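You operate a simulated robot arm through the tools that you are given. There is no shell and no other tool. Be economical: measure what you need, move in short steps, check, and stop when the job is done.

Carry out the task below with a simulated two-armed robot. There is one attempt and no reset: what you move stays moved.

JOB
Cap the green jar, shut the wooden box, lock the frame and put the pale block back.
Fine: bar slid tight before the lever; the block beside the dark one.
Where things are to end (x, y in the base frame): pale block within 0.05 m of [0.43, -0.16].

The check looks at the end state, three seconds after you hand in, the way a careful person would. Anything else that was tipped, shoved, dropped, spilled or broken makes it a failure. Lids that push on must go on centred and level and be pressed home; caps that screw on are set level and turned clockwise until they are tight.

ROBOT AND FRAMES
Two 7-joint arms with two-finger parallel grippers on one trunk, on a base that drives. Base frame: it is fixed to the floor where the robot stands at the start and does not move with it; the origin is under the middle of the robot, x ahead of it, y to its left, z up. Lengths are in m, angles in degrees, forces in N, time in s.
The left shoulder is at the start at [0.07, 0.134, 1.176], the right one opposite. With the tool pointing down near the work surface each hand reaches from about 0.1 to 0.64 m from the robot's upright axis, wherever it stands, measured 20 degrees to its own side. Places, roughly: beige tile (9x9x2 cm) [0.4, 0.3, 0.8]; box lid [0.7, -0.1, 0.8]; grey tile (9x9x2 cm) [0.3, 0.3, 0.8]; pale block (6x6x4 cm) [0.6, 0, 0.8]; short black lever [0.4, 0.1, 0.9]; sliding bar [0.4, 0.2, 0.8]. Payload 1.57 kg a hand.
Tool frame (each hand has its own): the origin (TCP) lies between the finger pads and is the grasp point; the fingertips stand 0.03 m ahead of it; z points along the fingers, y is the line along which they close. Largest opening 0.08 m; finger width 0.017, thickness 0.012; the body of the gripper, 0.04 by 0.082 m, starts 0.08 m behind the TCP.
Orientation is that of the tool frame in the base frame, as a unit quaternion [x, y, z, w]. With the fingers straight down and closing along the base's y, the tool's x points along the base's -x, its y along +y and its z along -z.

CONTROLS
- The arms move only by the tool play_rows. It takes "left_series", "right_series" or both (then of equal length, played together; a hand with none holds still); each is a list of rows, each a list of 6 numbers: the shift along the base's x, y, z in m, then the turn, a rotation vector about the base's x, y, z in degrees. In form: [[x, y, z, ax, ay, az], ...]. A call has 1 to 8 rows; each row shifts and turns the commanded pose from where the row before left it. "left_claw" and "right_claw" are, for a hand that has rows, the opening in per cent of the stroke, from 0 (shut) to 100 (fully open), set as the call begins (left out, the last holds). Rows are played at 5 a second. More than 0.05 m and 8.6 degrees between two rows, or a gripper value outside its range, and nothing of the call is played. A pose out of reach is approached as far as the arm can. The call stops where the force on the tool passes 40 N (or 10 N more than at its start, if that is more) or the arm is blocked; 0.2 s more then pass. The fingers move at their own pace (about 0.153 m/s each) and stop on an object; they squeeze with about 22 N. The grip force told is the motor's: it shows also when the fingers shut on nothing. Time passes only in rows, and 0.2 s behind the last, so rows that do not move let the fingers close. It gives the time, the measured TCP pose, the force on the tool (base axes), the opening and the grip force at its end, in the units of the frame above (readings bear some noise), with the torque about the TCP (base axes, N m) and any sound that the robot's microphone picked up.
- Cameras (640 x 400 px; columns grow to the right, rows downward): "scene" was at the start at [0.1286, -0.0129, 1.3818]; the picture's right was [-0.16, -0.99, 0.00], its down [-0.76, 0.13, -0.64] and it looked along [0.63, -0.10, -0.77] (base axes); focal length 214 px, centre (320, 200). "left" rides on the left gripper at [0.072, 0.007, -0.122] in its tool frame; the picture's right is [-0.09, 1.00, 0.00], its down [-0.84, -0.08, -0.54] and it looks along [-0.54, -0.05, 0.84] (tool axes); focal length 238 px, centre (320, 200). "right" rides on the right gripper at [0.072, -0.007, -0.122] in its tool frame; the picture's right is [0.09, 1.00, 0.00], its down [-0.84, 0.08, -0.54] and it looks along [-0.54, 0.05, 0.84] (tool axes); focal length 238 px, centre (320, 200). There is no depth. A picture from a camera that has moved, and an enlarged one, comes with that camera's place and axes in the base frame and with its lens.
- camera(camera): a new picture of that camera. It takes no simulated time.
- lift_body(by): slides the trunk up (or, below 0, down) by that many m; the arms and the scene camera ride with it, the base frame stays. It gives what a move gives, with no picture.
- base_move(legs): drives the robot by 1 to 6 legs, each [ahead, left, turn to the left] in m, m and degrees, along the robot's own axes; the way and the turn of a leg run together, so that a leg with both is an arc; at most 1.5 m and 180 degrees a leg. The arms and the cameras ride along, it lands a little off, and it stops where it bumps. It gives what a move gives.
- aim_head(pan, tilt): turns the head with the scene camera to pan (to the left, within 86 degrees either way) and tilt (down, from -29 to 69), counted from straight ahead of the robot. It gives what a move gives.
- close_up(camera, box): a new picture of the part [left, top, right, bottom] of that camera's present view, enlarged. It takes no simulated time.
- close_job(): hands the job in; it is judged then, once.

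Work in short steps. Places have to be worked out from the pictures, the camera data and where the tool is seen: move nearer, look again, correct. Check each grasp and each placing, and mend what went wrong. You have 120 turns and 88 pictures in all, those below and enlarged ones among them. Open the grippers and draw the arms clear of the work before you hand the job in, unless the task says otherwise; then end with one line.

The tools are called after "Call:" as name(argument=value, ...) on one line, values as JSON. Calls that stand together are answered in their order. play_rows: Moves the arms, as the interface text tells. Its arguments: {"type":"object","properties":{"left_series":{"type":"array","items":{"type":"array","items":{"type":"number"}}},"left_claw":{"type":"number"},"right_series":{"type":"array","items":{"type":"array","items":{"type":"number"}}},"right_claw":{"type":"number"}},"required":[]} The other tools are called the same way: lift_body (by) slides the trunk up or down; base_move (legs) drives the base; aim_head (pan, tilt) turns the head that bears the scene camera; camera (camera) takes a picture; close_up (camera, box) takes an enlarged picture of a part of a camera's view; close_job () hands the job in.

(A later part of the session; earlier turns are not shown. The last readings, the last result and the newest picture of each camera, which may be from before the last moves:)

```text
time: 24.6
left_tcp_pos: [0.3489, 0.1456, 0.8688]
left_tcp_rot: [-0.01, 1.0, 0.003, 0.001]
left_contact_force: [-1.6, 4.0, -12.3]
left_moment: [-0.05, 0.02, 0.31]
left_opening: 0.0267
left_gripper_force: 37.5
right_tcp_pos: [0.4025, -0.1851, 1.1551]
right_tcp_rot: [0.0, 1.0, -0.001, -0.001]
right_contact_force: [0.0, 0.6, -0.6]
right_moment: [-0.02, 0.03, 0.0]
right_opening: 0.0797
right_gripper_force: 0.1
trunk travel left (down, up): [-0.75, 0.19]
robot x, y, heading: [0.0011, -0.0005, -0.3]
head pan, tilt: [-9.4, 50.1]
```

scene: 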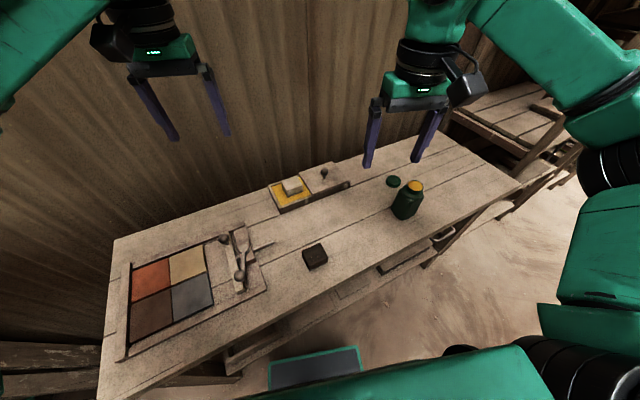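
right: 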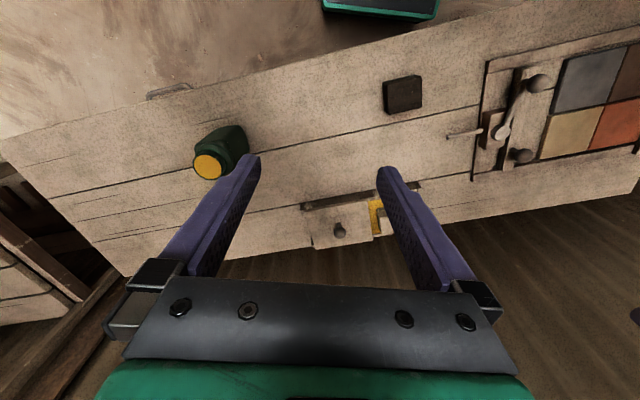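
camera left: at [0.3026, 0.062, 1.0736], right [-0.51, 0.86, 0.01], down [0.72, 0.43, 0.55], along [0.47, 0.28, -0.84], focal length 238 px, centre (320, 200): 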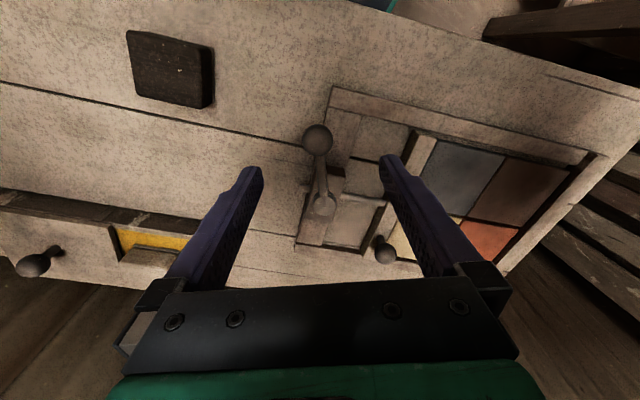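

Back at the loose end. Release and go to the bar knob again.

Call:
play_rows(left_series=[[0, 0, 0, 0, 0, 0], [0, 0, 0, 0, 0, 0], [0, 0, 0.045, 0, 0, 0], [0, 0, 0.045, 0, 0, 0], [0.025, 0.027, 0, 0, 0, 4], [0.025, 0.027, 0, 0, 0, 4], [0.025, 0.027, 0, 0, 0, 4], [0.024, 0.026, 0, 0, 0, 4]], left_claw=100)

Call:
play_rows(left_series=[[0, 0, -0.032, 0, 0, 0], [0, 0, -0.032, 0, 0, 0], [0, 0, -0.032, 0, 0, 0]])

Call:
camera(camera="left")

```text
time: 26.4
left_tcp_pos: [0.4499, 0.253, 0.9588]
left_tcp_rot: [-0.149, 0.989, 0.003, 0.001]
left_contact_force: [0.6, 0.4, -1.1]
left_moment: [0.03, 0.02, 0.01]
left_opening: 0.0802
left_gripper_force: 0.0
right_tcp_pos: [0.4023, -0.1879, 1.1548]
right_tcp_rot: [0.001, 1.0, 0.0, -0.001]
right_contact_force: [-0.3, -0.2, 0.3]
right_moment: [-0.02, 0.0, 0.01]
right_opening: 0.0798
right_gripper_force: 0.0
trunk travel left (down, up): [-0.75, 0.19]
robot x, y, heading: [-0.0011, -0.0011, -0.0]
head pan, tilt: [-9.4, 50.1]
```

```text
time: 27.2
left_tcp_pos: [0.4486, 0.2515, 0.8625]
left_tcp_rot: [-0.149, 0.989, 0.003, 0.002]
left_contact_force: [0.5, 0.6, -0.3]
left_moment: [0.02, -0.02, 0.04]
left_opening: 0.08
left_gripper_force: 0.0
right_tcp_pos: [0.4016, -0.1874, 1.1544]
right_tcp_rot: [0.001, 1.0, 0.001, 0.0]
right_contact_force: [0.0, 0.1, -0.1]
right_moment: [-0.02, 0.01, 0.01]
right_opening: 0.0802
right_gripper_force: 0.1
trunk travel left (down, up): [-0.75, 0.19]
robot x, y, heading: [0.0037, -0.0008, -0.1]
head pan, tilt: [-9.4, 50.1]
```

```text
57 pictures are left
camera left: at [0.3784, 0.2349, 0.9852], right [-0.2, 0.98, 0.01], down [0.82, 0.17, 0.55], along [0.53, 0.12, -0.84], focal length 238 px, centre (320, 200)
```

left: 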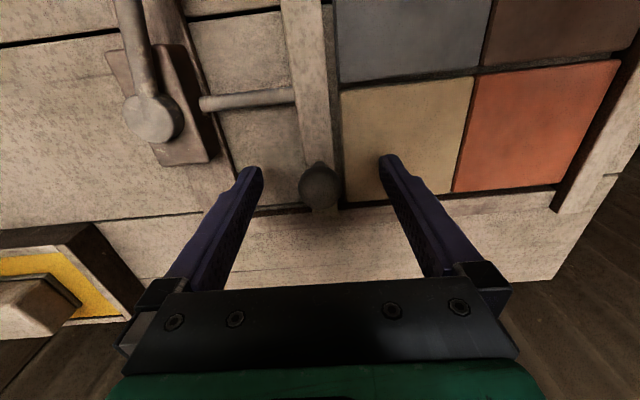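

Grip the knob and push it home in small steps.

Call:
play_rows(left_series=[[0, 0, 0, 0, 0, 0], [0, 0, 0, 0, 0, 0], [0, 0, 0, 0, 0, 0], [-0.001, 0.003, 0, 0, 0, 0], [-0.001, 0.003, 0, 0, 0, 0], [-0.001, 0.003, 0, 0, 0, 0], [-0.001, 0.003, 0, 0, 0, 0], [-0.001, 0.003, 0, 0, 0, 0]], left_claw=0)

Call:
play_rows(left_series=[[-0.001, 0.003, 0, 0, 0, 0], [-0.001, 0.003, 0, 0, 0, 0], [-0.001, 0.003, 0, 0, 0, 0], [-0.001, 0.003, 0, 0, 0, 0]])

Call:
camera(camera="left")

```text
time: 29.0
left_tcp_pos: [0.4463, 0.2567, 0.8642]
left_tcp_rot: [-0.146, 0.989, 0.002, 0.001]
left_contact_force: [14.1, -33.7, 2.1]
left_moment: [-0.45, 0.54, -0.18]
left_opening: 0.027
left_gripper_force: 38.0
right_tcp_pos: [0.4046, -0.1969, 1.153]
right_tcp_rot: [0.002, 1.0, 0.003, -0.002]
right_contact_force: [0.3, -0.6, 1.1]
right_moment: [-0.01, -0.01, 0.02]
right_opening: 0.0803
right_gripper_force: 0.1
trunk travel left (down, up): [-0.75, 0.19]
robot x, y, heading: [0.0019, 0.0025, -0.3]
head pan, tilt: [-9.4, 50.1]
```

```text
time: 29.5
left_tcp_pos: [0.4466, 0.2566, 0.8639]
left_tcp_rot: [-0.14, 0.99, -0.012, 0.006]
left_contact_force: [11.7, -28.4, 1.4]
left_moment: [-0.01, -0.04, 0.07]
left_opening: 0.0272
left_gripper_force: 37.7
right_tcp_pos: [0.4018, -0.1922, 1.1541]
right_tcp_rot: [0.002, 1.0, 0.001, -0.001]
right_contact_force: [0.3, 0.4, -0.2]
right_moment: [-0.04, 0.0, 0.0]
right_opening: 0.08
right_gripper_force: 0.0
trunk travel left (down, up): [-0.75, 0.19]
robot x, y, heading: [0.0013, 0.0014, -0.5]
head pan, tilt: [-9.4, 50.1]
stopped in row 2 (left hand): the force on the tool passed its limit (the readings are from after the stop); the commanded pose is now the measured one
```

```text
56 pictures are left
camera left: at [0.375, 0.2445, 0.9842], right [-0.19, 0.98, -0.02], down [0.82, 0.17, 0.55], along [0.54, 0.08, -0.83], focal length 238 px, centre (320, 200)
```

left: 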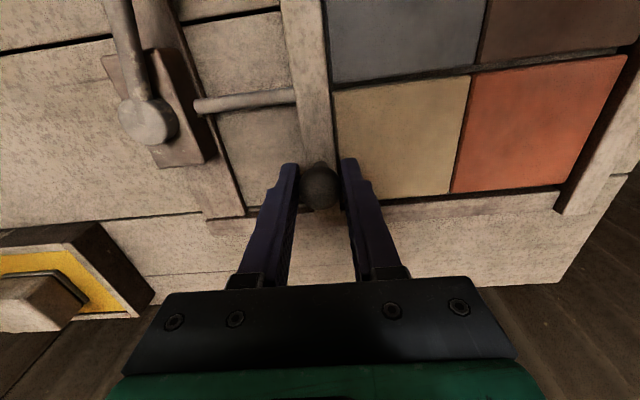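

Tight again (hard stop at 0.2566), and it slid freely, so the lever position does matter. Now back to the lever ball.

Call:
play_rows(left_series=[[0, 0, 0, 0, 0, 0], [0, 0, 0, 0, 0, 0], [0, 0, 0.045, 1.2, 0.6, 0], [0, 0, 0.045, 0, 0, 0], [-0.024, -0.029, 0, 0, 0, -4], [-0.024, -0.029, 0, 0, 0, -4], [-0.024, -0.029, 0, 0, 0, -4], [-0.024, -0.027, 0, 0, 0, -4]], left_claw=100)

Call:
play_rows(left_series=[[0, 0, -0.03, 0, 0, 0], [0, 0, -0.03, 0, 0, 0], [0, 0, -0.025, 0, 0, 0]])

Call:
camera(camera="left")

```text
time: 31.3
left_tcp_pos: [0.3467, 0.1512, 0.9537]
left_tcp_rot: [-0.005, 1.0, 0.007, 0.002]
left_contact_force: [0.5, 0.2, 0.8]
left_moment: [0.03, 0.0, 0.01]
left_opening: 0.0802
left_gripper_force: 0.1
right_tcp_pos: [0.401, -0.19, 1.1538]
right_tcp_rot: [0.001, 1.0, 0.001, 0.001]
right_contact_force: [0.5, -0.1, 0.2]
right_moment: [0.01, -0.03, 0.01]
right_opening: 0.0802
right_gripper_force: 0.1
trunk travel left (down, up): [-0.75, 0.19]
robot x, y, heading: [-0.0035, -0.0029, -0.0]
head pan, tilt: [-9.4, 50.1]
```

```text
time: 32.1
left_tcp_pos: [0.3453, 0.149, 0.8683]
left_tcp_rot: [-0.005, 1.0, 0.006, 0.001]
left_contact_force: [0.4, 0.2, -0.3]
left_moment: [-0.02, 0.04, 0.0]
left_opening: 0.08
left_gripper_force: 0.1
right_tcp_pos: [0.4018, -0.1884, 1.155]
right_tcp_rot: [0.002, 1.0, 0.0, 0.0]
right_contact_force: [-0.1, 0.0, 0.2]
right_moment: [-0.02, 0.01, 0.0]
right_opening: 0.0801
right_gripper_force: 0.1
trunk travel left (down, up): [-0.75, 0.19]
robot x, y, heading: [0.0001, -0.0068, 0.1]
head pan, tilt: [-9.4, 50.1]
```

```text
55 pictures are left
camera left: at [0.2754, 0.1534, 0.9896], right [0.08, 1.0, 0.01], down [0.84, -0.07, 0.54], along [0.54, -0.03, -0.84], focal length 238 px, centre (320, 200)
```

left: 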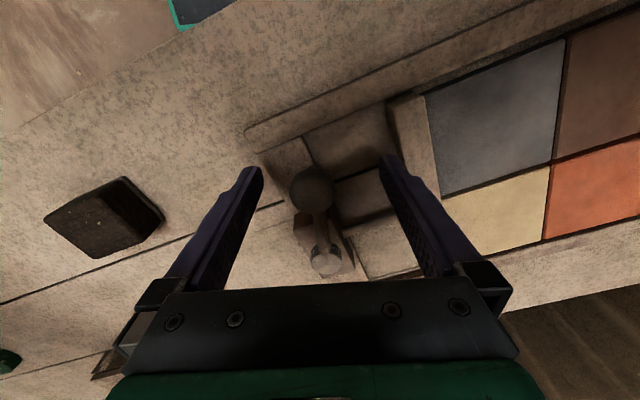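

The ball is slightly to the -y side. Adjust 5 mm and grip.

Call:
play_rows(left_series=[[0.003, -0.0045, 0, 0, 0, 0], [0, 0, 0, 0, 0, 0], [0, 0, 0, 0, 0, 0], [0, 0, 0, 0, 0, 0]], left_claw=0)

Call:
play_rows(left_series=[[0.0008, -0.0087, 0, 0, 0, 6], [0.002, -0.0085, 0, 0, 0, 6], [0.0029, -0.0082, 0, 0, 0, 6], [0.0037, -0.0079, 0, 0, 0, 6], [0.0045, -0.0075, 0, 0, 0, 6], [0.0053, -0.0069, 0, 0, 0, 6]])

```text
time: 33.1
left_tcp_pos: [0.3483, 0.1466, 0.8669]
left_tcp_rot: [-0.006, 1.0, 0.005, 0.0]
left_contact_force: [-6.1, 0.4, -6.9]
left_moment: [0.07, 0.03, 0.07]
left_opening: 0.0268
left_gripper_force: 38.1
right_tcp_pos: [0.4019, -0.1895, 1.1556]
right_tcp_rot: [0.002, 1.0, 0.0, 0.001]
right_contact_force: [-0.6, -0.2, 0.1]
right_moment: [0.0, -0.01, -0.03]
right_opening: 0.0802
right_gripper_force: 0.1
trunk travel left (down, up): [-0.75, 0.19]
robot x, y, heading: [-0.0001, 0.0009, -0.0]
head pan, tilt: [-9.4, 50.1]
```

```text
time: 34.5
left_tcp_pos: [0.3668, 0.1011, 0.8678]
left_tcp_rot: [-0.315, 0.949, 0.006, -0.001]
left_contact_force: [-22.8, 0.3, -14.8]
left_moment: [0.28, -0.46, 0.1]
left_opening: 0.027
left_gripper_force: 37.6
right_tcp_pos: [0.3972, -0.1861, 1.1578]
right_tcp_rot: [0.001, 1.0, 0.0, 0.002]
right_contact_force: [-0.4, 0.7, 0.3]
right_moment: [0.02, -0.02, -0.01]
right_opening: 0.08
right_gripper_force: 0.1
trunk travel left (down, up): [-0.75, 0.19]
robot x, y, heading: [0.0004, 0.0019, -0.2]
head pan, tilt: [-9.4, 50.1]
```

At the same angle as before. Pressing a little further until it stops firmly.

Call:
play_rows(left_series=[[0.001, -0.004, 0, 0, 0, 2], [0.001, -0.004, 0, 0, 0, 2], [0.002, -0.004, 0, 0, 0, 2], [0.002, -0.004, 0, 0, 0, 1]])

Call:
play_rows(left_series=[[0.001, -0.004, 0, 0, 0, 0], [0.001, -0.004, 0, 0, 0, 0], [0.001, -0.004, 0, 0, 0, 0]])

Call:
camera(camera="left")

```text
time: 35.1
left_tcp_pos: [0.367, 0.0998, 0.8679]
left_tcp_rot: [-0.349, 0.937, 0.016, -0.002]
left_contact_force: [-16.8, 26.2, 10.6]
left_moment: [-0.56, 0.86, -0.06]
left_opening: 0.0272
left_gripper_force: 37.8
right_tcp_pos: [0.3976, -0.1838, 1.1581]
right_tcp_rot: [0.0, 1.0, 0.0, 0.001]
right_contact_force: [-0.2, -1.0, 0.2]
right_moment: [0.04, 0.03, -0.02]
right_opening: 0.08
right_gripper_force: 0.0
trunk travel left (down, up): [-0.75, 0.19]
robot x, y, heading: [0.0008, -0.0013, 0.1]
head pan, tilt: [-9.4, 50.1]
stopped in row 3 (left hand): the force on the tool passed its limit (the readings are from after the stop); the commanded pose is now the measured one
```

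```text
time: 35.6
left_tcp_pos: [0.3665, 0.099, 0.8684]
left_tcp_rot: [-0.351, 0.936, 0.024, -0.001]
left_contact_force: [-19.3, 28.1, 14.8]
left_moment: [-0.49, 0.84, -0.11]
left_opening: 0.0265
left_gripper_force: 38.3
right_tcp_pos: [0.3968, -0.1829, 1.1577]
right_tcp_rot: [-0.001, 1.0, -0.001, 0.002]
right_contact_force: [-0.3, -0.7, 0.4]
right_moment: [0.06, 0.03, 0.02]
right_opening: 0.0798
right_gripper_force: 0.2
trunk travel left (down, up): [-0.75, 0.19]
robot x, y, heading: [0.0004, 0.0033, -0.2]
head pan, tilt: [-9.4, 50.1]
stopped in row 2 (left hand): the force on the tool passed its limit (the readings are from after the stop); the commanded pose is now the measured one
```

```text
54 pictures are left
camera left: at [0.3113, 0.052, 0.9888], right [-0.58, 0.81, 0.05], down [0.69, 0.47, 0.55], along [0.43, 0.35, -0.83], focal length 238 px, centre (320, 200)
```

left: 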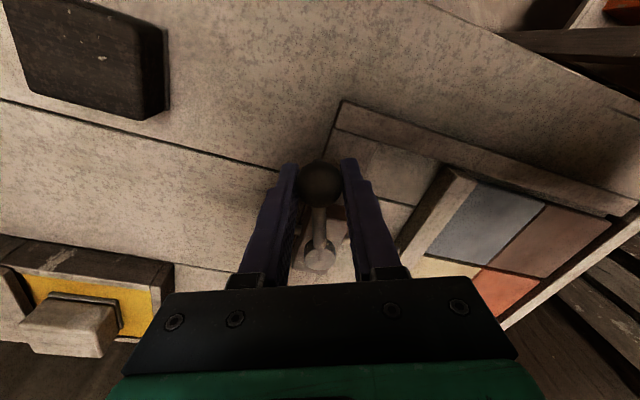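

A firm end stop at the same angle: locked. Releasing and withdrawing the left arm high, then checking the frame.

Call:
play_rows(left_series=[[0, 0, 0, 0, 0, 0], [0, 0, 0, 0, 0, 0], [0, 0, 0.045, 0, 0, -4], [0, 0, 0.045, 0, 0, -8], [0, 0.02, 0.045, 0, 0, -8], [0, 0.03, 0.035, 0, 0, -8], [0, 0.04, 0.03, -2, 0, -8], [0, 0.045, 0.02, 0, 0, -5]], left_claw=100)

Call:
close_up(camera="scene", box=[120, 210, 300, 350])

```text
time: 37.5
left_tcp_pos: [0.3692, 0.2309, 1.0868]
left_tcp_rot: [0.002, 1.0, 0.001, 0.002]
left_contact_force: [0.4, 0.8, -0.2]
left_moment: [-0.04, -0.02, 0.01]
left_opening: 0.0802
left_gripper_force: 0.1
right_tcp_pos: [0.4007, -0.186, 1.1562]
right_tcp_rot: [0.0, 1.0, -0.001, 0.002]
right_contact_force: [0.8, 0.1, 0.2]
right_moment: [-0.01, -0.03, 0.02]
right_opening: 0.0801
right_gripper_force: 0.1
trunk travel left (down, up): [-0.75, 0.19]
robot x, y, heading: [-0.0015, 0.001, 0.2]
head pan, tilt: [-9.4, 50.1]
```

```text
2.86 times, centred on (210, 280) of scene
camera zoom: at [0.1266, -0.0108, 1.3819], right [-0.16, -0.99, 0.0], down [-0.76, 0.12, -0.64], along [0.63, -0.11, -0.77], focal length 613 px, centre (634, -29)
```

zoom: 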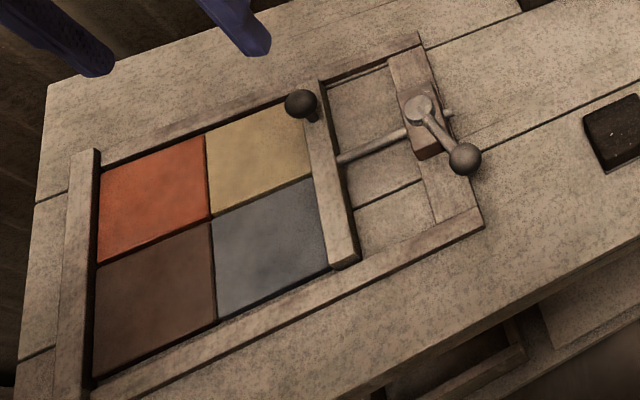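

The frame is done: bar on the tiles, lever thrown. Next I need to drive right and a bit ahead, so I look down at the clearance between the base and the table, and raise the left arm.

Call:
play_rows(left_series=[[0, 0, 0.045, 0, 0, 0], [0, 0, 0.045, 0, 0, 0]])

Call:
aim_head(pan=-15, tilt=68)

Call:
camera(camera="scene")

```text
time: 38.0
left_tcp_pos: [0.3717, 0.2258, 1.178]
left_tcp_rot: [0.002, 1.0, 0.001, 0.002]
left_contact_force: [0.4, -0.2, -0.4]
left_moment: [0.03, 0.03, -0.01]
left_opening: 0.08
left_gripper_force: 0.0
right_tcp_pos: [0.4, -0.1874, 1.1551]
right_tcp_rot: [0.0, 1.0, 0.002, 0.001]
right_contact_force: [0.3, 0.0, 0.3]
right_moment: [0.01, -0.01, 0.01]
right_opening: 0.08
right_gripper_force: 0.1
trunk travel left (down, up): [-0.75, 0.19]
robot x, y, heading: [-0.0027, -0.0018, 0.1]
head pan, tilt: [-9.4, 50.1]
```

```text
time: 38.9
left_tcp_pos: [0.3726, 0.2279, 1.1755]
left_tcp_rot: [0.002, 1.0, 0.001, 0.002]
left_contact_force: [0.5, 0.5, -0.1]
left_moment: [0.03, 0.03, 0.0]
left_opening: 0.0802
left_gripper_force: 0.1
right_tcp_pos: [0.4012, -0.1871, 1.1556]
right_tcp_rot: [0.001, 1.0, 0.001, -0.001]
right_contact_force: [0.7, 0.4, -0.8]
right_moment: [0.0, -0.01, 0.0]
right_opening: 0.0799
right_gripper_force: 0.1
trunk travel left (down, up): [-0.75, 0.19]
robot x, y, heading: [-0.0041, -0.0, -0.0]
head pan, tilt: [-15.0, 68.0]
```

```text
52 pictures are left
camera scene: at [0.1073, -0.0145, 1.3608], right [-0.26, -0.97, 0.0], down [-0.9, 0.24, -0.38], along [0.36, -0.1, -0.93], focal length 214 px, centre (320, 200)
```

scene: 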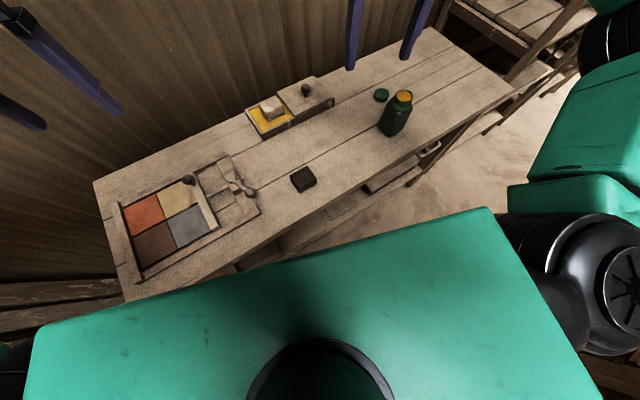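

Driving plan: turn 17° left to face the table squarely, then go 0.05 ahead and 0.22 to the right. The arms are high, clear of everything.

Call:
base_move(legs=[[0, 0, 17], [0, -0.22, 0], [0.05, 0, 0]])

Call:
aim_head(pan=-10, tilt=52)

Call:
camera(camera="scene")

```text
time: 42.1
left_tcp_pos: [0.3966, 0.1287, 1.1791]
left_tcp_rot: [-0.149, 0.989, 0.002, 0.005]
left_contact_force: [-0.5, 0.1, 0.0]
left_moment: [-0.06, -0.02, 0.02]
left_opening: 0.0799
left_gripper_force: 0.0
right_tcp_pos: [0.5472, -0.259, 1.1574]
right_tcp_rot: [-0.15, 0.989, 0.0, 0.002]
right_contact_force: [-1.3, -0.1, 0.5]
right_moment: [0.01, -0.05, -0.02]
right_opening: 0.08
right_gripper_force: 0.0
trunk travel left (down, up): [-0.75, 0.19]
robot x, y, heading: [0.1104, -0.1997, 17.5]
head pan, tilt: [-15.0, 68.0]
```

```text
time: 42.9
left_tcp_pos: [0.4028, 0.1295, 1.1767]
left_tcp_rot: [-0.148, 0.989, 0.002, 0.001]
left_contact_force: [-0.6, 0.2, 0.3]
left_moment: [0.02, 0.02, -0.02]
left_opening: 0.0801
left_gripper_force: 0.1
right_tcp_pos: [0.5532, -0.258, 1.1543]
right_tcp_rot: [-0.149, 0.989, 0.0, -0.001]
right_contact_force: [0.3, -0.5, -0.2]
right_moment: [0.03, 0.01, 0.03]
right_opening: 0.0801
right_gripper_force: 0.1
trunk travel left (down, up): [-0.75, 0.19]
robot x, y, heading: [0.1138, -0.198, 17.2]
head pan, tilt: [-10.0, 52.0]
```

```text
51 pictures are left
camera scene: at [0.2394, -0.1738, 1.379], right [0.13, -0.99, 0.0], down [-0.78, -0.1, -0.61], along [0.61, 0.08, -0.79], focal length 214 px, centre (320, 200)
```

scene: 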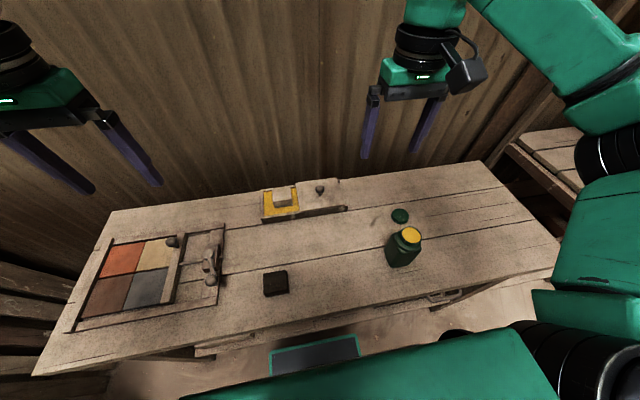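

No bump, and the view is good. I move the right hand toward the pale block (about (0.66, 0.0)), stopping above it.

Call:
play_rows(right_series=[[0.0142, 0.0395, -0.0245, 0, 0, 0], [0.0142, 0.0395, -0.0245, 0, 0, 0], [0.0142, 0.0395, -0.0245, 0, 0, 0], [0.0142, 0.0395, -0.0245, 0, 0, 0], [0.0142, 0.0395, -0.0245, 0, 0, 0], [0.0142, 0.0395, -0.0245, 0, 0, 0]])

Call:
camera(camera="right")

Call:
close_up(camera="scene", box=[245, 165, 365, 240])

```text
time: 44.2
left_tcp_pos: [0.4016, 0.1313, 1.1768]
left_tcp_rot: [-0.148, 0.989, 0.001, 0.003]
left_contact_force: [-0.2, -0.2, -0.1]
left_moment: [-0.01, -0.01, 0.02]
left_opening: 0.0797
left_gripper_force: 0.1
right_tcp_pos: [0.6367, -0.0188, 1.0107]
right_tcp_rot: [-0.151, 0.988, 0.0, 0.002]
right_contact_force: [0.2, -0.5, 1.1]
right_moment: [-0.06, -0.02, 0.03]
right_opening: 0.08
right_gripper_force: 0.1
trunk travel left (down, up): [-0.75, 0.19]
robot x, y, heading: [0.1165, -0.1942, 17.3]
head pan, tilt: [-10.0, 52.0]
```

```text
50 pictures are left
camera right: at [0.57, -0.0465, 1.1321], right [-0.38, 0.92, 0.0], down [0.77, 0.32, 0.54], along [0.5, 0.21, -0.84], focal length 238 px, centre (320, 200)
```

right: 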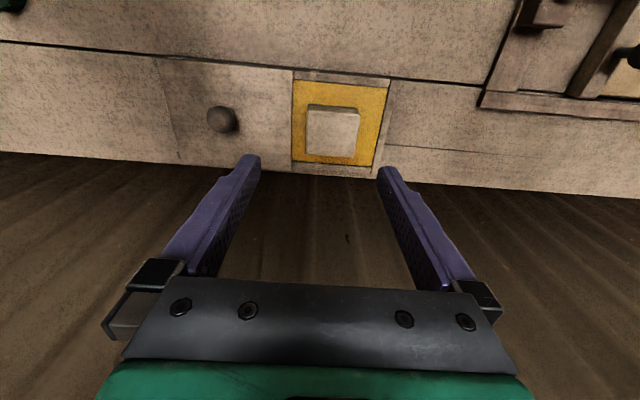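

```text
5.33 times, centred on (305, 202) of scene
camera zoom: at [0.2373, -0.1709, 1.3793], right [0.13, -0.99, 0.0], down [-0.78, -0.1, -0.62], along [0.61, 0.08, -0.79], focal length 1144 px, centre (400, 187)
```

zoom: 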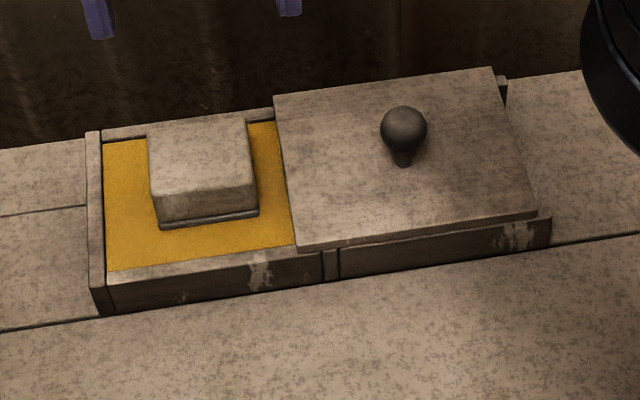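

The block top triangulates to (0.640, -0.002, 0.866), with the box walls' tops at about 0.825 and the lid's at about 0.84. I'll descend in two stages, gripping only the upper 2.4 cm.

Call:
play_rows(right_series=[[0.001, 0.006, -0.035, 0, 0, 0], [0.001, 0.006, -0.035, 0, 0, 0], [0.001, 0.005, -0.035, 0, 0, 0]])

Call:
camera(camera="right")

Call:
close_up(camera="scene", box=[245, 165, 365, 240])

```text
time: 45.0
left_tcp_pos: [0.4022, 0.1276, 1.1771]
left_tcp_rot: [-0.149, 0.989, 0.002, 0.003]
left_contact_force: [-0.6, -1.0, 0.4]
left_moment: [0.04, -0.01, 0.0]
left_opening: 0.0799
left_gripper_force: 0.0
right_tcp_pos: [0.633, -0.0098, 0.9085]
right_tcp_rot: [-0.149, 0.989, 0.003, 0.003]
right_contact_force: [-0.4, -0.2, 0.0]
right_moment: [0.0, 0.02, 0.03]
right_opening: 0.0798
right_gripper_force: 0.1
right hand out of reach, approached as far as the arm can: row 3
trunk travel left (down, up): [-0.75, 0.19]
robot x, y, heading: [0.1116, -0.1953, 17.5]
head pan, tilt: [-10.0, 52.0]
```

```text
48 pictures are left
camera right: at [0.5658, -0.0386, 1.0305], right [-0.38, 0.92, 0.0], down [0.77, 0.32, 0.55], along [0.51, 0.21, -0.84], focal length 238 px, centre (320, 200)
```

right: 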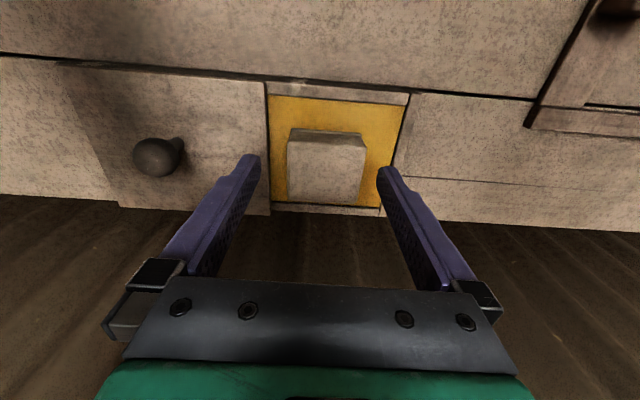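

```text
5.33 times, centred on (305, 202) of scene
camera zoom: at [0.2387, -0.1755, 1.3793], right [0.13, -0.99, 0.0], down [-0.78, -0.1, -0.62], along [0.61, 0.08, -0.79], focal length 1144 px, centre (400, 187)
```

zoom: 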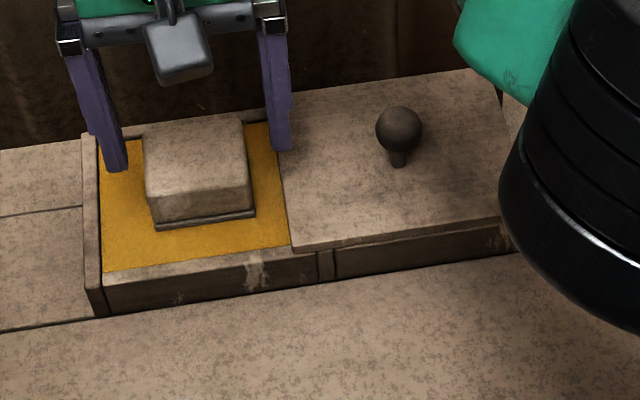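

The arm is at its reach limit. I raise a bit and drive 0.06 ahead.

Call:
play_rows(right_series=[[0, 0, 0.04, 0, 0, 0], [-0.02, -0.006, 0.02, 0, 0, 0]])

Call:
base_move(legs=[[0.06, 0, 0]])

Call:
camera(camera="right")

```text
time: 45.6
left_tcp_pos: [0.4015, 0.1277, 1.1781]
left_tcp_rot: [-0.148, 0.989, 0.003, 0.002]
left_contact_force: [0.5, 0.2, -0.2]
left_moment: [0.04, -0.04, 0.02]
left_opening: 0.0801
left_gripper_force: 0.1
right_tcp_pos: [0.6134, -0.017, 0.9708]
right_tcp_rot: [-0.15, 0.989, 0.001, 0.0]
right_contact_force: [0.0, -0.4, -0.7]
right_moment: [0.0, 0.04, -0.01]
right_opening: 0.0802
right_gripper_force: 0.2
trunk travel left (down, up): [-0.75, 0.19]
robot x, y, heading: [0.1095, -0.1962, 17.1]
head pan, tilt: [-10.0, 52.0]
```

```text
time: 46.6
left_tcp_pos: [0.4352, 0.1429, 1.1759]
left_tcp_rot: [-0.154, 0.988, 0.002, 0.001]
left_contact_force: [-1.1, 0.3, -0.7]
left_moment: [-0.07, -0.14, 0.0]
left_opening: 0.0799
left_gripper_force: 0.2
right_tcp_pos: [0.6477, -0.0001, 0.9678]
right_tcp_rot: [-0.156, 0.988, 0.001, -0.002]
right_contact_force: [0.9, 1.5, -0.3]
right_moment: [-0.19, 0.06, -0.01]
right_opening: 0.0799
right_gripper_force: 0.1
trunk travel left (down, up): [-0.75, 0.19]
robot x, y, heading: [0.1512, -0.1902, 17.8]
head pan, tilt: [-10.0, 52.0]
```

```text
46 pictures are left
camera right: at [0.5824, -0.0293, 1.0908], right [-0.39, 0.92, 0.0], down [0.77, 0.33, 0.54], along [0.5, 0.21, -0.84], focal length 238 px, centre (320, 200)
```

right: 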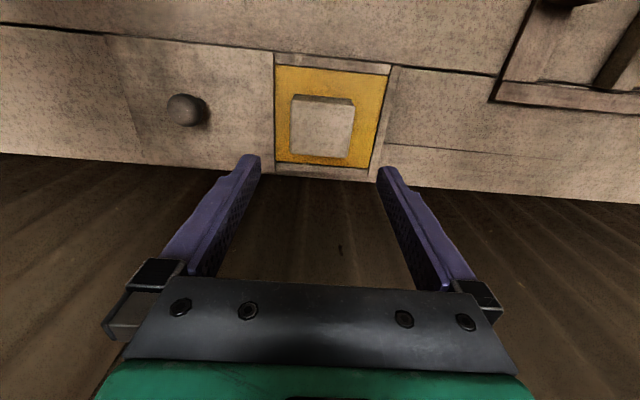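

Now at (0.151, -0.19). The block centre re-reads as (0.643, -0.003). Descending to grip height.

Call:
play_rows(right_series=[[-0.002, -0.001, -0.032, 0, 0, 0], [-0.002, -0.001, -0.032, 0, 0, 0], [-0.001, -0.001, -0.028, 0, 0, 0]])

Call:
camera(camera="right")

Call:
close_up(camera="scene", box=[245, 165, 365, 240])

```text
time: 47.4
left_tcp_pos: [0.4311, 0.1427, 1.1775]
left_tcp_rot: [-0.155, 0.988, 0.002, 0.002]
left_contact_force: [-0.2, 1.0, 1.0]
left_moment: [0.0, -0.03, -0.02]
left_opening: 0.08
left_gripper_force: 0.2
right_tcp_pos: [0.6413, -0.0043, 0.8794]
right_tcp_rot: [-0.155, 0.988, 0.0, 0.0]
right_contact_force: [-0.3, 0.5, -0.6]
right_moment: [0.02, 0.04, 0.03]
right_opening: 0.0798
right_gripper_force: 0.0
trunk travel left (down, up): [-0.75, 0.19]
robot x, y, heading: [0.1468, -0.1855, 18.1]
head pan, tilt: [-10.0, 52.0]
```

```text
45 pictures are left
camera right: at [0.5754, -0.0327, 1.0018], right [-0.39, 0.92, 0.0], down [0.77, 0.33, 0.54], along [0.5, 0.21, -0.84], focal length 238 px, centre (320, 200)
```

right: 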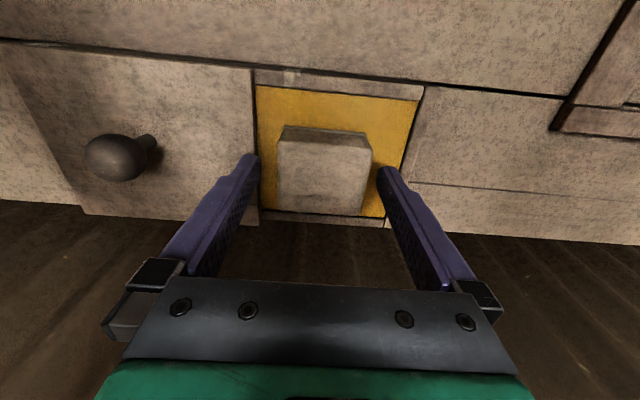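

```text
5.33 times, centred on (305, 202) of scene
camera zoom: at [0.2708, -0.1629, 1.3793], right [0.14, -0.99, 0.0], down [-0.78, -0.11, -0.62], along [0.61, 0.08, -0.79], focal length 1144 px, centre (400, 187)
```

zoom: 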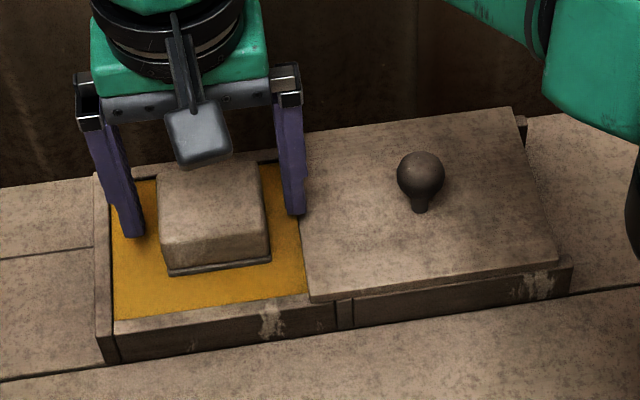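

The fingers straddle the block well. Lower 7 mm and close.

Call:
play_rows(right_series=[[0, 0, -0.007, 0, 0, 0]])

Call:
play_rows(right_series=[[0, 0, 0, 0, 0, 0], [0, 0, 0, 0, 0, 0], [0, 0, 0, 0, 0, 0]], right_claw=0)

```text
time: 47.8
left_tcp_pos: [0.4314, 0.1417, 1.1782]
left_tcp_rot: [-0.154, 0.988, 0.002, 0.001]
left_contact_force: [1.0, 0.0, 0.3]
left_moment: [0.0, 0.0, -0.02]
left_opening: 0.0798
left_gripper_force: 0.0
right_tcp_pos: [0.6421, -0.004, 0.8717]
right_tcp_rot: [-0.156, 0.988, 0.001, 0.0]
right_contact_force: [1.1, 0.0, 0.7]
right_moment: [0.02, -0.02, 0.0]
right_opening: 0.08
right_gripper_force: 0.0
trunk travel left (down, up): [-0.75, 0.19]
robot x, y, heading: [0.1461, -0.189, 17.6]
head pan, tilt: [-10.0, 52.0]
```

```text
time: 48.6
left_tcp_pos: [0.4318, 0.1422, 1.176]
left_tcp_rot: [-0.154, 0.988, 0.001, 0.002]
left_contact_force: [-0.4, 0.6, -0.9]
left_moment: [0.04, 0.01, 0.0]
left_opening: 0.0799
left_gripper_force: 0.0
right_tcp_pos: [0.641, -0.0033, 0.8716]
right_tcp_rot: [-0.156, 0.988, 0.0, 0.0]
right_contact_force: [-0.1, 0.1, 0.2]
right_moment: [-0.02, 0.0, 0.05]
right_opening: 0.0593
right_gripper_force: 22.4
trunk travel left (down, up): [-0.75, 0.19]
robot x, y, heading: [0.1456, -0.1889, 18.1]
head pan, tilt: [-10.0, 52.0]
```

Gripped at 59 mm. Lift straight up 8 cm and look.

Call:
play_rows(right_series=[[0, 0, 0.02, 0, 0, 0], [0, 0, 0.03, 0, 0, 0], [0, 0, 0.04, 0, 0, 0]])

Call:
close_up(camera="scene", box=[220, 140, 380, 300])

```text
time: 49.4
left_tcp_pos: [0.4309, 0.1421, 1.1762]
left_tcp_rot: [-0.154, 0.988, 0.002, 0.002]
left_contact_force: [-0.2, -0.6, 0.8]
left_moment: [0.01, 0.0, 0.04]
left_opening: 0.0799
left_gripper_force: 0.0
right_tcp_pos: [0.64, -0.0055, 0.9636]
right_tcp_rot: [-0.156, 0.988, 0.0, 0.0]
right_contact_force: [-1.2, -0.4, -0.2]
right_moment: [0.0, -0.04, -0.01]
right_opening: 0.0002
right_gripper_force: 21.1
trunk travel left (down, up): [-0.75, 0.19]
robot x, y, heading: [0.1458, -0.1899, 17.9]
head pan, tilt: [-10.0, 52.0]
```

```text
2.50 times, centred on (300, 220) of scene
camera zoom: at [0.2702, -0.1632, 1.3793], right [0.14, -0.99, 0.0], down [-0.78, -0.11, -0.62], along [0.61, 0.08, -0.79], focal length 536 px, centre (370, 150)
```

zoom: 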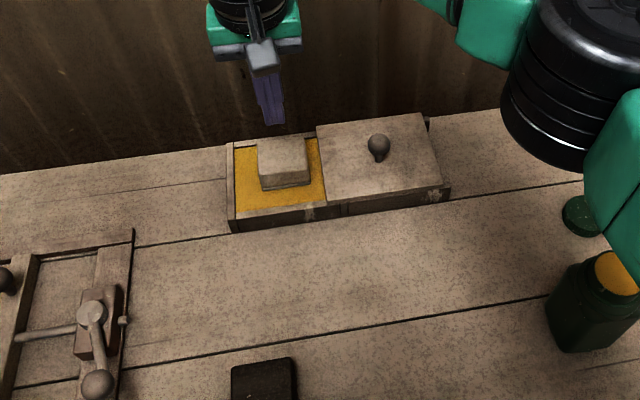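

The grip slipped off; I only caught the very top, and the block stayed in place. I'll retry lower (TCP 0.857) with the fingers opened to 86% to clear the lid's edge.

Call:
play_rows(right_series=[[0, 0, 0, 0, 0, 0], [0, 0, 0, 0, 0, 0], [0, 0, 0, 0, 0, 0]], right_claw=87)

Call:
play_rows(right_series=[[0, 0.002, -0.04, 0, 0, 0], [0, 0, -0.045, 0, 0, 0]])

Call:
camera(camera="right")

Call:
close_up(camera="scene", box=[260, 165, 350, 235])

```text
time: 50.2
left_tcp_pos: [0.4319, 0.1419, 1.1774]
left_tcp_rot: [-0.154, 0.988, 0.002, 0.003]
left_contact_force: [-0.4, -0.4, 0.7]
left_moment: [-0.01, -0.04, -0.02]
left_opening: 0.0799
left_gripper_force: 0.0
right_tcp_pos: [0.6415, -0.0047, 0.9628]
right_tcp_rot: [-0.155, 0.988, 0.0, 0.0]
right_contact_force: [-1.1, -0.7, -0.7]
right_moment: [0.03, -0.01, 0.01]
right_opening: 0.07
right_gripper_force: 0.0
trunk travel left (down, up): [-0.75, 0.19]
robot x, y, heading: [0.1474, -0.1891, 17.7]
head pan, tilt: [-10.0, 52.0]
```

```text
time: 50.8
left_tcp_pos: [0.4325, 0.1429, 1.1766]
left_tcp_rot: [-0.154, 0.988, 0.002, 0.002]
left_contact_force: [-0.3, 0.0, 0.2]
left_moment: [-0.02, 0.0, 0.0]
left_opening: 0.0799
left_gripper_force: 0.1
right_tcp_pos: [0.6413, -0.0024, 0.8751]
right_tcp_rot: [-0.155, 0.988, 0.0, 0.0]
right_contact_force: [-0.2, -0.1, 0.2]
right_moment: [0.0, 0.03, 0.01]
right_opening: 0.0696
right_gripper_force: 0.1
trunk travel left (down, up): [-0.75, 0.19]
robot x, y, heading: [0.1465, -0.1916, 17.6]
head pan, tilt: [-10.0, 52.0]
```

```text
42 pictures are left
camera right: at [0.5757, -0.0309, 0.9968], right [-0.39, 0.92, 0.0], down [0.77, 0.33, 0.54], along [0.5, 0.21, -0.84], focal length 238 px, centre (320, 200)
```

right: 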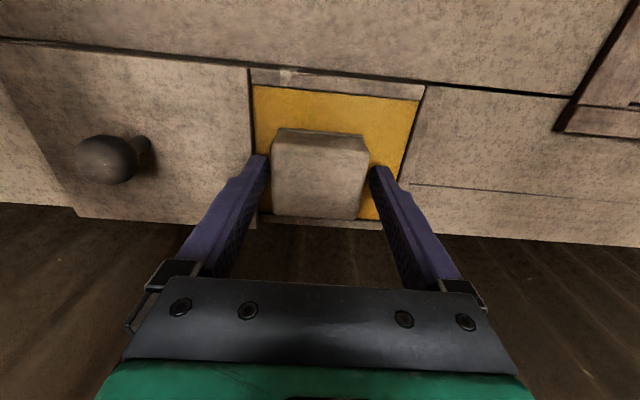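

```text
5.71 times, centred on (305, 200) of scene
camera zoom: at [0.2716, -0.1626, 1.3793], right [0.14, -0.99, 0.0], down [-0.78, -0.11, -0.62], along [0.61, 0.08, -0.79], focal length 1226 px, centre (406, 200)
```

zoom: 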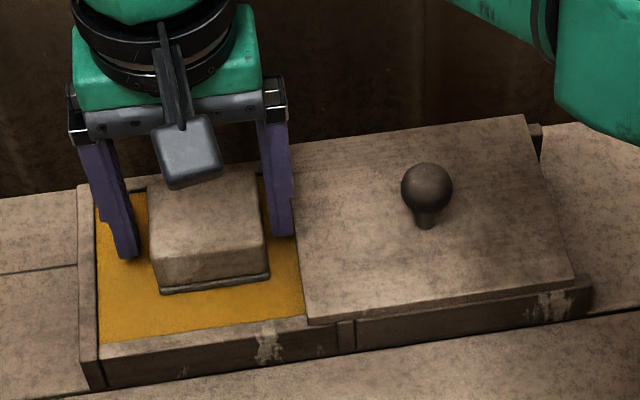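

Clearances look good on both sides. Lower 17 mm gently, then close.

Call:
play_rows(right_series=[[0, 0, -0.008, 0, 0, 0], [0, 0, -0.009, 0, 0, 0]])

Call:
play_rows(right_series=[[0, 0, 0, 0, 0, 0], [0, 0, 0, 0, 0, 0], [0, 0, 0, 0, 0, 0]], right_claw=0)

```text
time: 51.4
left_tcp_pos: [0.4304, 0.1416, 1.1762]
left_tcp_rot: [-0.154, 0.988, 0.003, 0.002]
left_contact_force: [0.0, 0.0, 0.4]
left_moment: [0.04, -0.05, -0.02]
left_opening: 0.0801
left_gripper_force: 0.0
right_tcp_pos: [0.6414, -0.0027, 0.8595]
right_tcp_rot: [-0.155, 0.988, 0.001, 0.0]
right_contact_force: [2.3, -0.1, 2.8]
right_moment: [-0.07, -0.1, 0.1]
right_opening: 0.0692
right_gripper_force: 0.1
trunk travel left (down, up): [-0.75, 0.19]
robot x, y, heading: [0.1486, -0.1856, 17.8]
head pan, tilt: [-10.0, 52.0]
```

```text
time: 52.2
left_tcp_pos: [0.4314, 0.1418, 1.1763]
left_tcp_rot: [-0.153, 0.988, 0.001, 0.002]
left_contact_force: [-0.7, 0.2, 0.3]
left_moment: [-0.01, 0.02, 0.0]
left_opening: 0.0801
left_gripper_force: 0.2
right_tcp_pos: [0.6407, -0.0021, 0.8603]
right_tcp_rot: [-0.156, 0.988, 0.001, 0.0]
right_contact_force: [2.3, -0.8, 6.5]
right_moment: [-0.16, -0.12, 0.04]
right_opening: 0.0592
right_gripper_force: 22.0
trunk travel left (down, up): [-0.75, 0.19]
robot x, y, heading: [0.1477, -0.189, 18.1]
head pan, tilt: [-10.0, 52.0]
```

Gripped at 59 mm, deeper this time. Lift slowly and check the opening.

Call:
play_rows(right_series=[[0, 0, 0.01, 0, 0, 0], [0, 0, 0.01, 0, 0, 0], [0, 0, 0.01, 0, 0, 0], [0, 0, 0.015, 0, 0, 0]])

Call:
close_up(camera="scene", box=[250, 150, 360, 235])

```text
time: 53.2
left_tcp_pos: [0.4315, 0.1407, 1.1781]
left_tcp_rot: [-0.154, 0.988, 0.003, 0.002]
left_contact_force: [0.3, 0.2, 0.9]
left_moment: [-0.01, 0.01, -0.01]
left_opening: 0.08
left_gripper_force: 0.1
right_tcp_pos: [0.6401, -0.0013, 0.9036]
right_tcp_rot: [-0.156, 0.988, 0.001, 0.0]
right_contact_force: [-0.2, -0.1, 0.7]
right_moment: [0.02, 0.02, 0.02]
right_opening: 0.0596
right_gripper_force: 22.0
trunk travel left (down, up): [-0.75, 0.19]
robot x, y, heading: [0.1469, -0.1861, 18.0]
head pan, tilt: [-10.0, 52.0]
```

```text
4.71 times, centred on (305, 192) of scene
camera zoom: at [0.2707, -0.1632, 1.3793], right [0.14, -0.99, 0.0], down [-0.78, -0.11, -0.62], along [0.61, 0.08, -0.79], focal length 1009 px, centre (391, 235)
```

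zoom: 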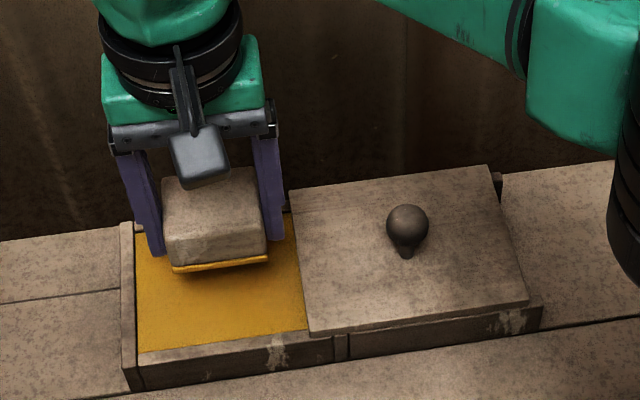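

The block is held. Raise and carry it to (0.42, -0.142), right beside the dark block (0.389, -0.042), with its yaw kept.

Call:
play_rows(right_series=[[0, 0, 0.04, 0, 0, 0], [-0.036, -0.0235, 0.01, 0, 0, 0], [-0.037, -0.0235, 0, 0, 0, 0], [-0.037, -0.0235, 0, 0, 0, 0], [-0.037, -0.0235, 0, 0, 0, 0], [-0.037, -0.0235, 0, 0, 0, 0], [-0.036, -0.0235, 0, 0, 0, 0]])

Call:
camera(camera="scene")

Call:
camera(camera="right")

```text
time: 54.8
left_tcp_pos: [0.4309, 0.1407, 1.1773]
left_tcp_rot: [-0.154, 0.988, 0.002, 0.002]
left_contact_force: [-0.8, 0.8, -0.1]
left_moment: [-0.01, 0.02, -0.01]
left_opening: 0.08
left_gripper_force: 0.0
right_tcp_pos: [0.4191, -0.1434, 0.9557]
right_tcp_rot: [-0.156, 0.988, 0.0, 0.001]
right_contact_force: [0.2, -0.6, 0.0]
right_moment: [-0.01, -0.01, -0.02]
right_opening: 0.0594
right_gripper_force: 21.8
trunk travel left (down, up): [-0.75, 0.19]
robot x, y, heading: [0.1496, -0.1904, 17.8]
head pan, tilt: [-10.0, 52.0]
```

```text
39 pictures are left
camera scene: at [0.2697, -0.164, 1.3794], right [0.14, -0.99, 0.0], down [-0.78, -0.11, -0.62], along [0.61, 0.09, -0.79], focal length 214 px, centre (320, 200)
```

scene: 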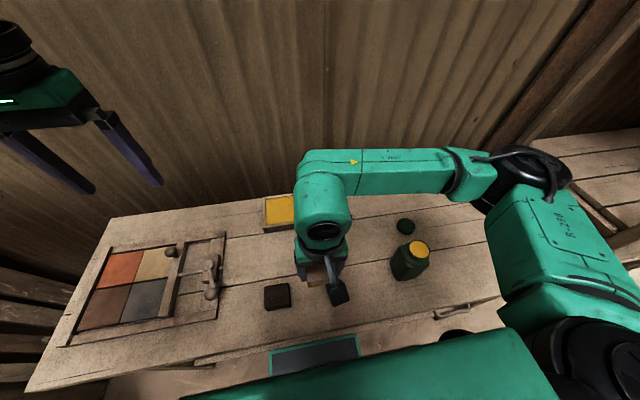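

```text
38 pictures are left
camera right: at [0.3533, -0.1724, 1.0778], right [-0.39, 0.92, 0.0], down [0.77, 0.33, 0.54], along [0.5, 0.21, -0.84], focal length 238 px, centre (320, 200)
```

right: 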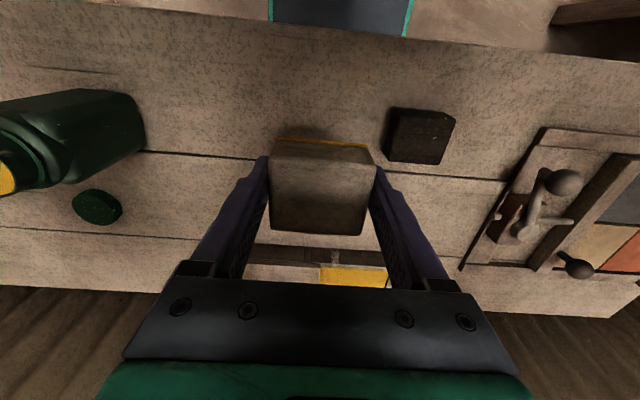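

The dark block is confirmed at (0.386, -0.041), so the spot is good. Descend, gently at the end.

Call:
play_rows(right_series=[[0, 0, -0.04, 0, 0, 0], [0, 0, -0.04, 0, 0, 0], [0, 0, -0.035, 0, 0, 0], [0, 0, -0.008, 0, 0, 0]])

Call:
play_rows(right_series=[[0, 0, -0.004, 0, 0, 0], [0, 0, -0.004, 0, 0, 0], [0, 0, 0, 0, 0, 0]])

Call:
camera(camera="right")

```text
time: 55.8
left_tcp_pos: [0.4312, 0.1424, 1.1772]
left_tcp_rot: [-0.153, 0.988, 0.001, 0.003]
left_contact_force: [0.4, 0.2, 0.1]
left_moment: [-0.02, 0.03, -0.01]
left_opening: 0.08
left_gripper_force: 0.1
right_tcp_pos: [0.4211, -0.1427, 0.8322]
right_tcp_rot: [-0.155, 0.988, 0.0, 0.0]
right_contact_force: [0.0, 0.6, -1.9]
right_moment: [-0.02, -0.02, -0.01]
right_opening: 0.0598
right_gripper_force: 22.2
trunk travel left (down, up): [-0.75, 0.19]
robot x, y, heading: [0.1414, -0.1897, 17.9]
head pan, tilt: [-10.0, 52.0]
```

```text
time: 56.4
left_tcp_pos: [0.4301, 0.1426, 1.1769]
left_tcp_rot: [-0.154, 0.988, 0.001, 0.003]
left_contact_force: [-0.1, 0.4, -0.2]
left_moment: [-0.01, 0.03, 0.01]
left_opening: 0.0799
left_gripper_force: 0.1
right_tcp_pos: [0.4202, -0.1426, 0.8295]
right_tcp_rot: [-0.156, 0.988, 0.001, 0.002]
right_contact_force: [-4.3, -4.3, 23.5]
right_moment: [-0.94, 0.17, -0.21]
right_opening: 0.0595
right_gripper_force: 22.0
trunk travel left (down, up): [-0.75, 0.19]
robot x, y, heading: [0.1478, -0.1911, 17.9]
head pan, tilt: [-10.0, 52.0]
stopped in row 2 (right hand): the force on the tool passed its limit (the readings are from after the stop); the commanded pose is now the measured one
```

```text
37 pictures are left
camera right: at [0.3542, -0.1721, 0.952], right [-0.39, 0.92, 0.0], down [0.77, 0.33, 0.55], along [0.5, 0.22, -0.84], focal length 238 px, centre (320, 200)
```

right: 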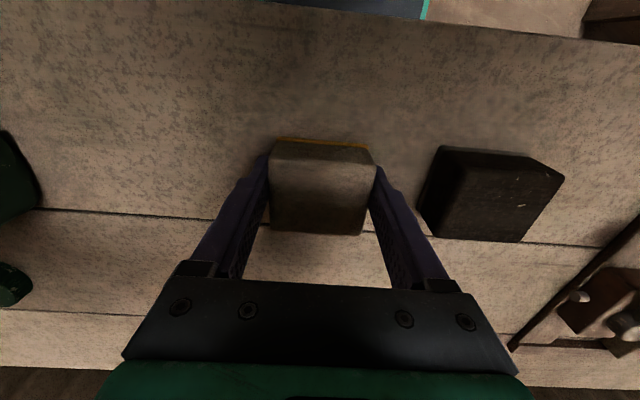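

The block touches the table at TCP 0.83 (23 N up). Release and rise.

Call:
play_rows(right_series=[[0, 0, 0.001, 0, 0, 0], [0, 0, 0, 0, 0, 0], [0, 0, 0, 0, 0, 0], [0, 0, 0.03, 0, 0, 0], [0, 0, 0.045, 0, 0, 0], [0, 0, 0.045, 0, 0, 0]], right_claw=100)

Call:
camera(camera="right")

```text
time: 57.8
left_tcp_pos: [0.4308, 0.1422, 1.1767]
left_tcp_rot: [-0.154, 0.988, 0.002, 0.001]
left_contact_force: [-0.1, 0.0, -1.0]
left_moment: [-0.01, -0.01, 0.01]
left_opening: 0.0801
left_gripper_force: 0.0
right_tcp_pos: [0.423, -0.1435, 0.95]
right_tcp_rot: [-0.156, 0.988, 0.0, 0.001]
right_contact_force: [-0.2, 0.0, -0.1]
right_moment: [-0.02, -0.05, 0.01]
right_opening: 0.0802
right_gripper_force: 0.0
trunk travel left (down, up): [-0.75, 0.19]
robot x, y, heading: [0.1437, -0.1892, 17.9]
head pan, tilt: [-10.0, 52.0]
```

```text
36 pictures are left
camera right: at [0.3561, -0.1721, 1.0711], right [-0.39, 0.92, 0.0], down [0.77, 0.33, 0.55], along [0.5, 0.21, -0.84], focal length 238 px, centre (320, 200)
```

right: 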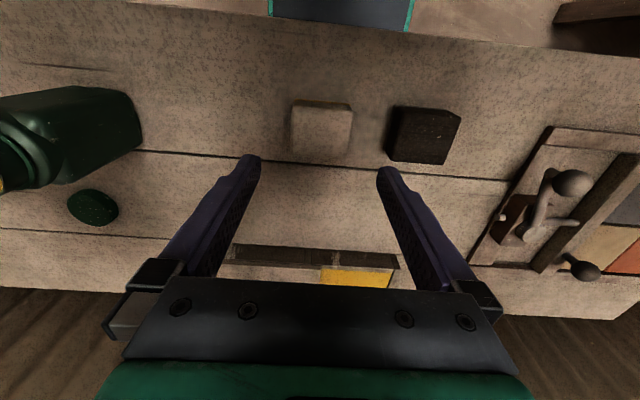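

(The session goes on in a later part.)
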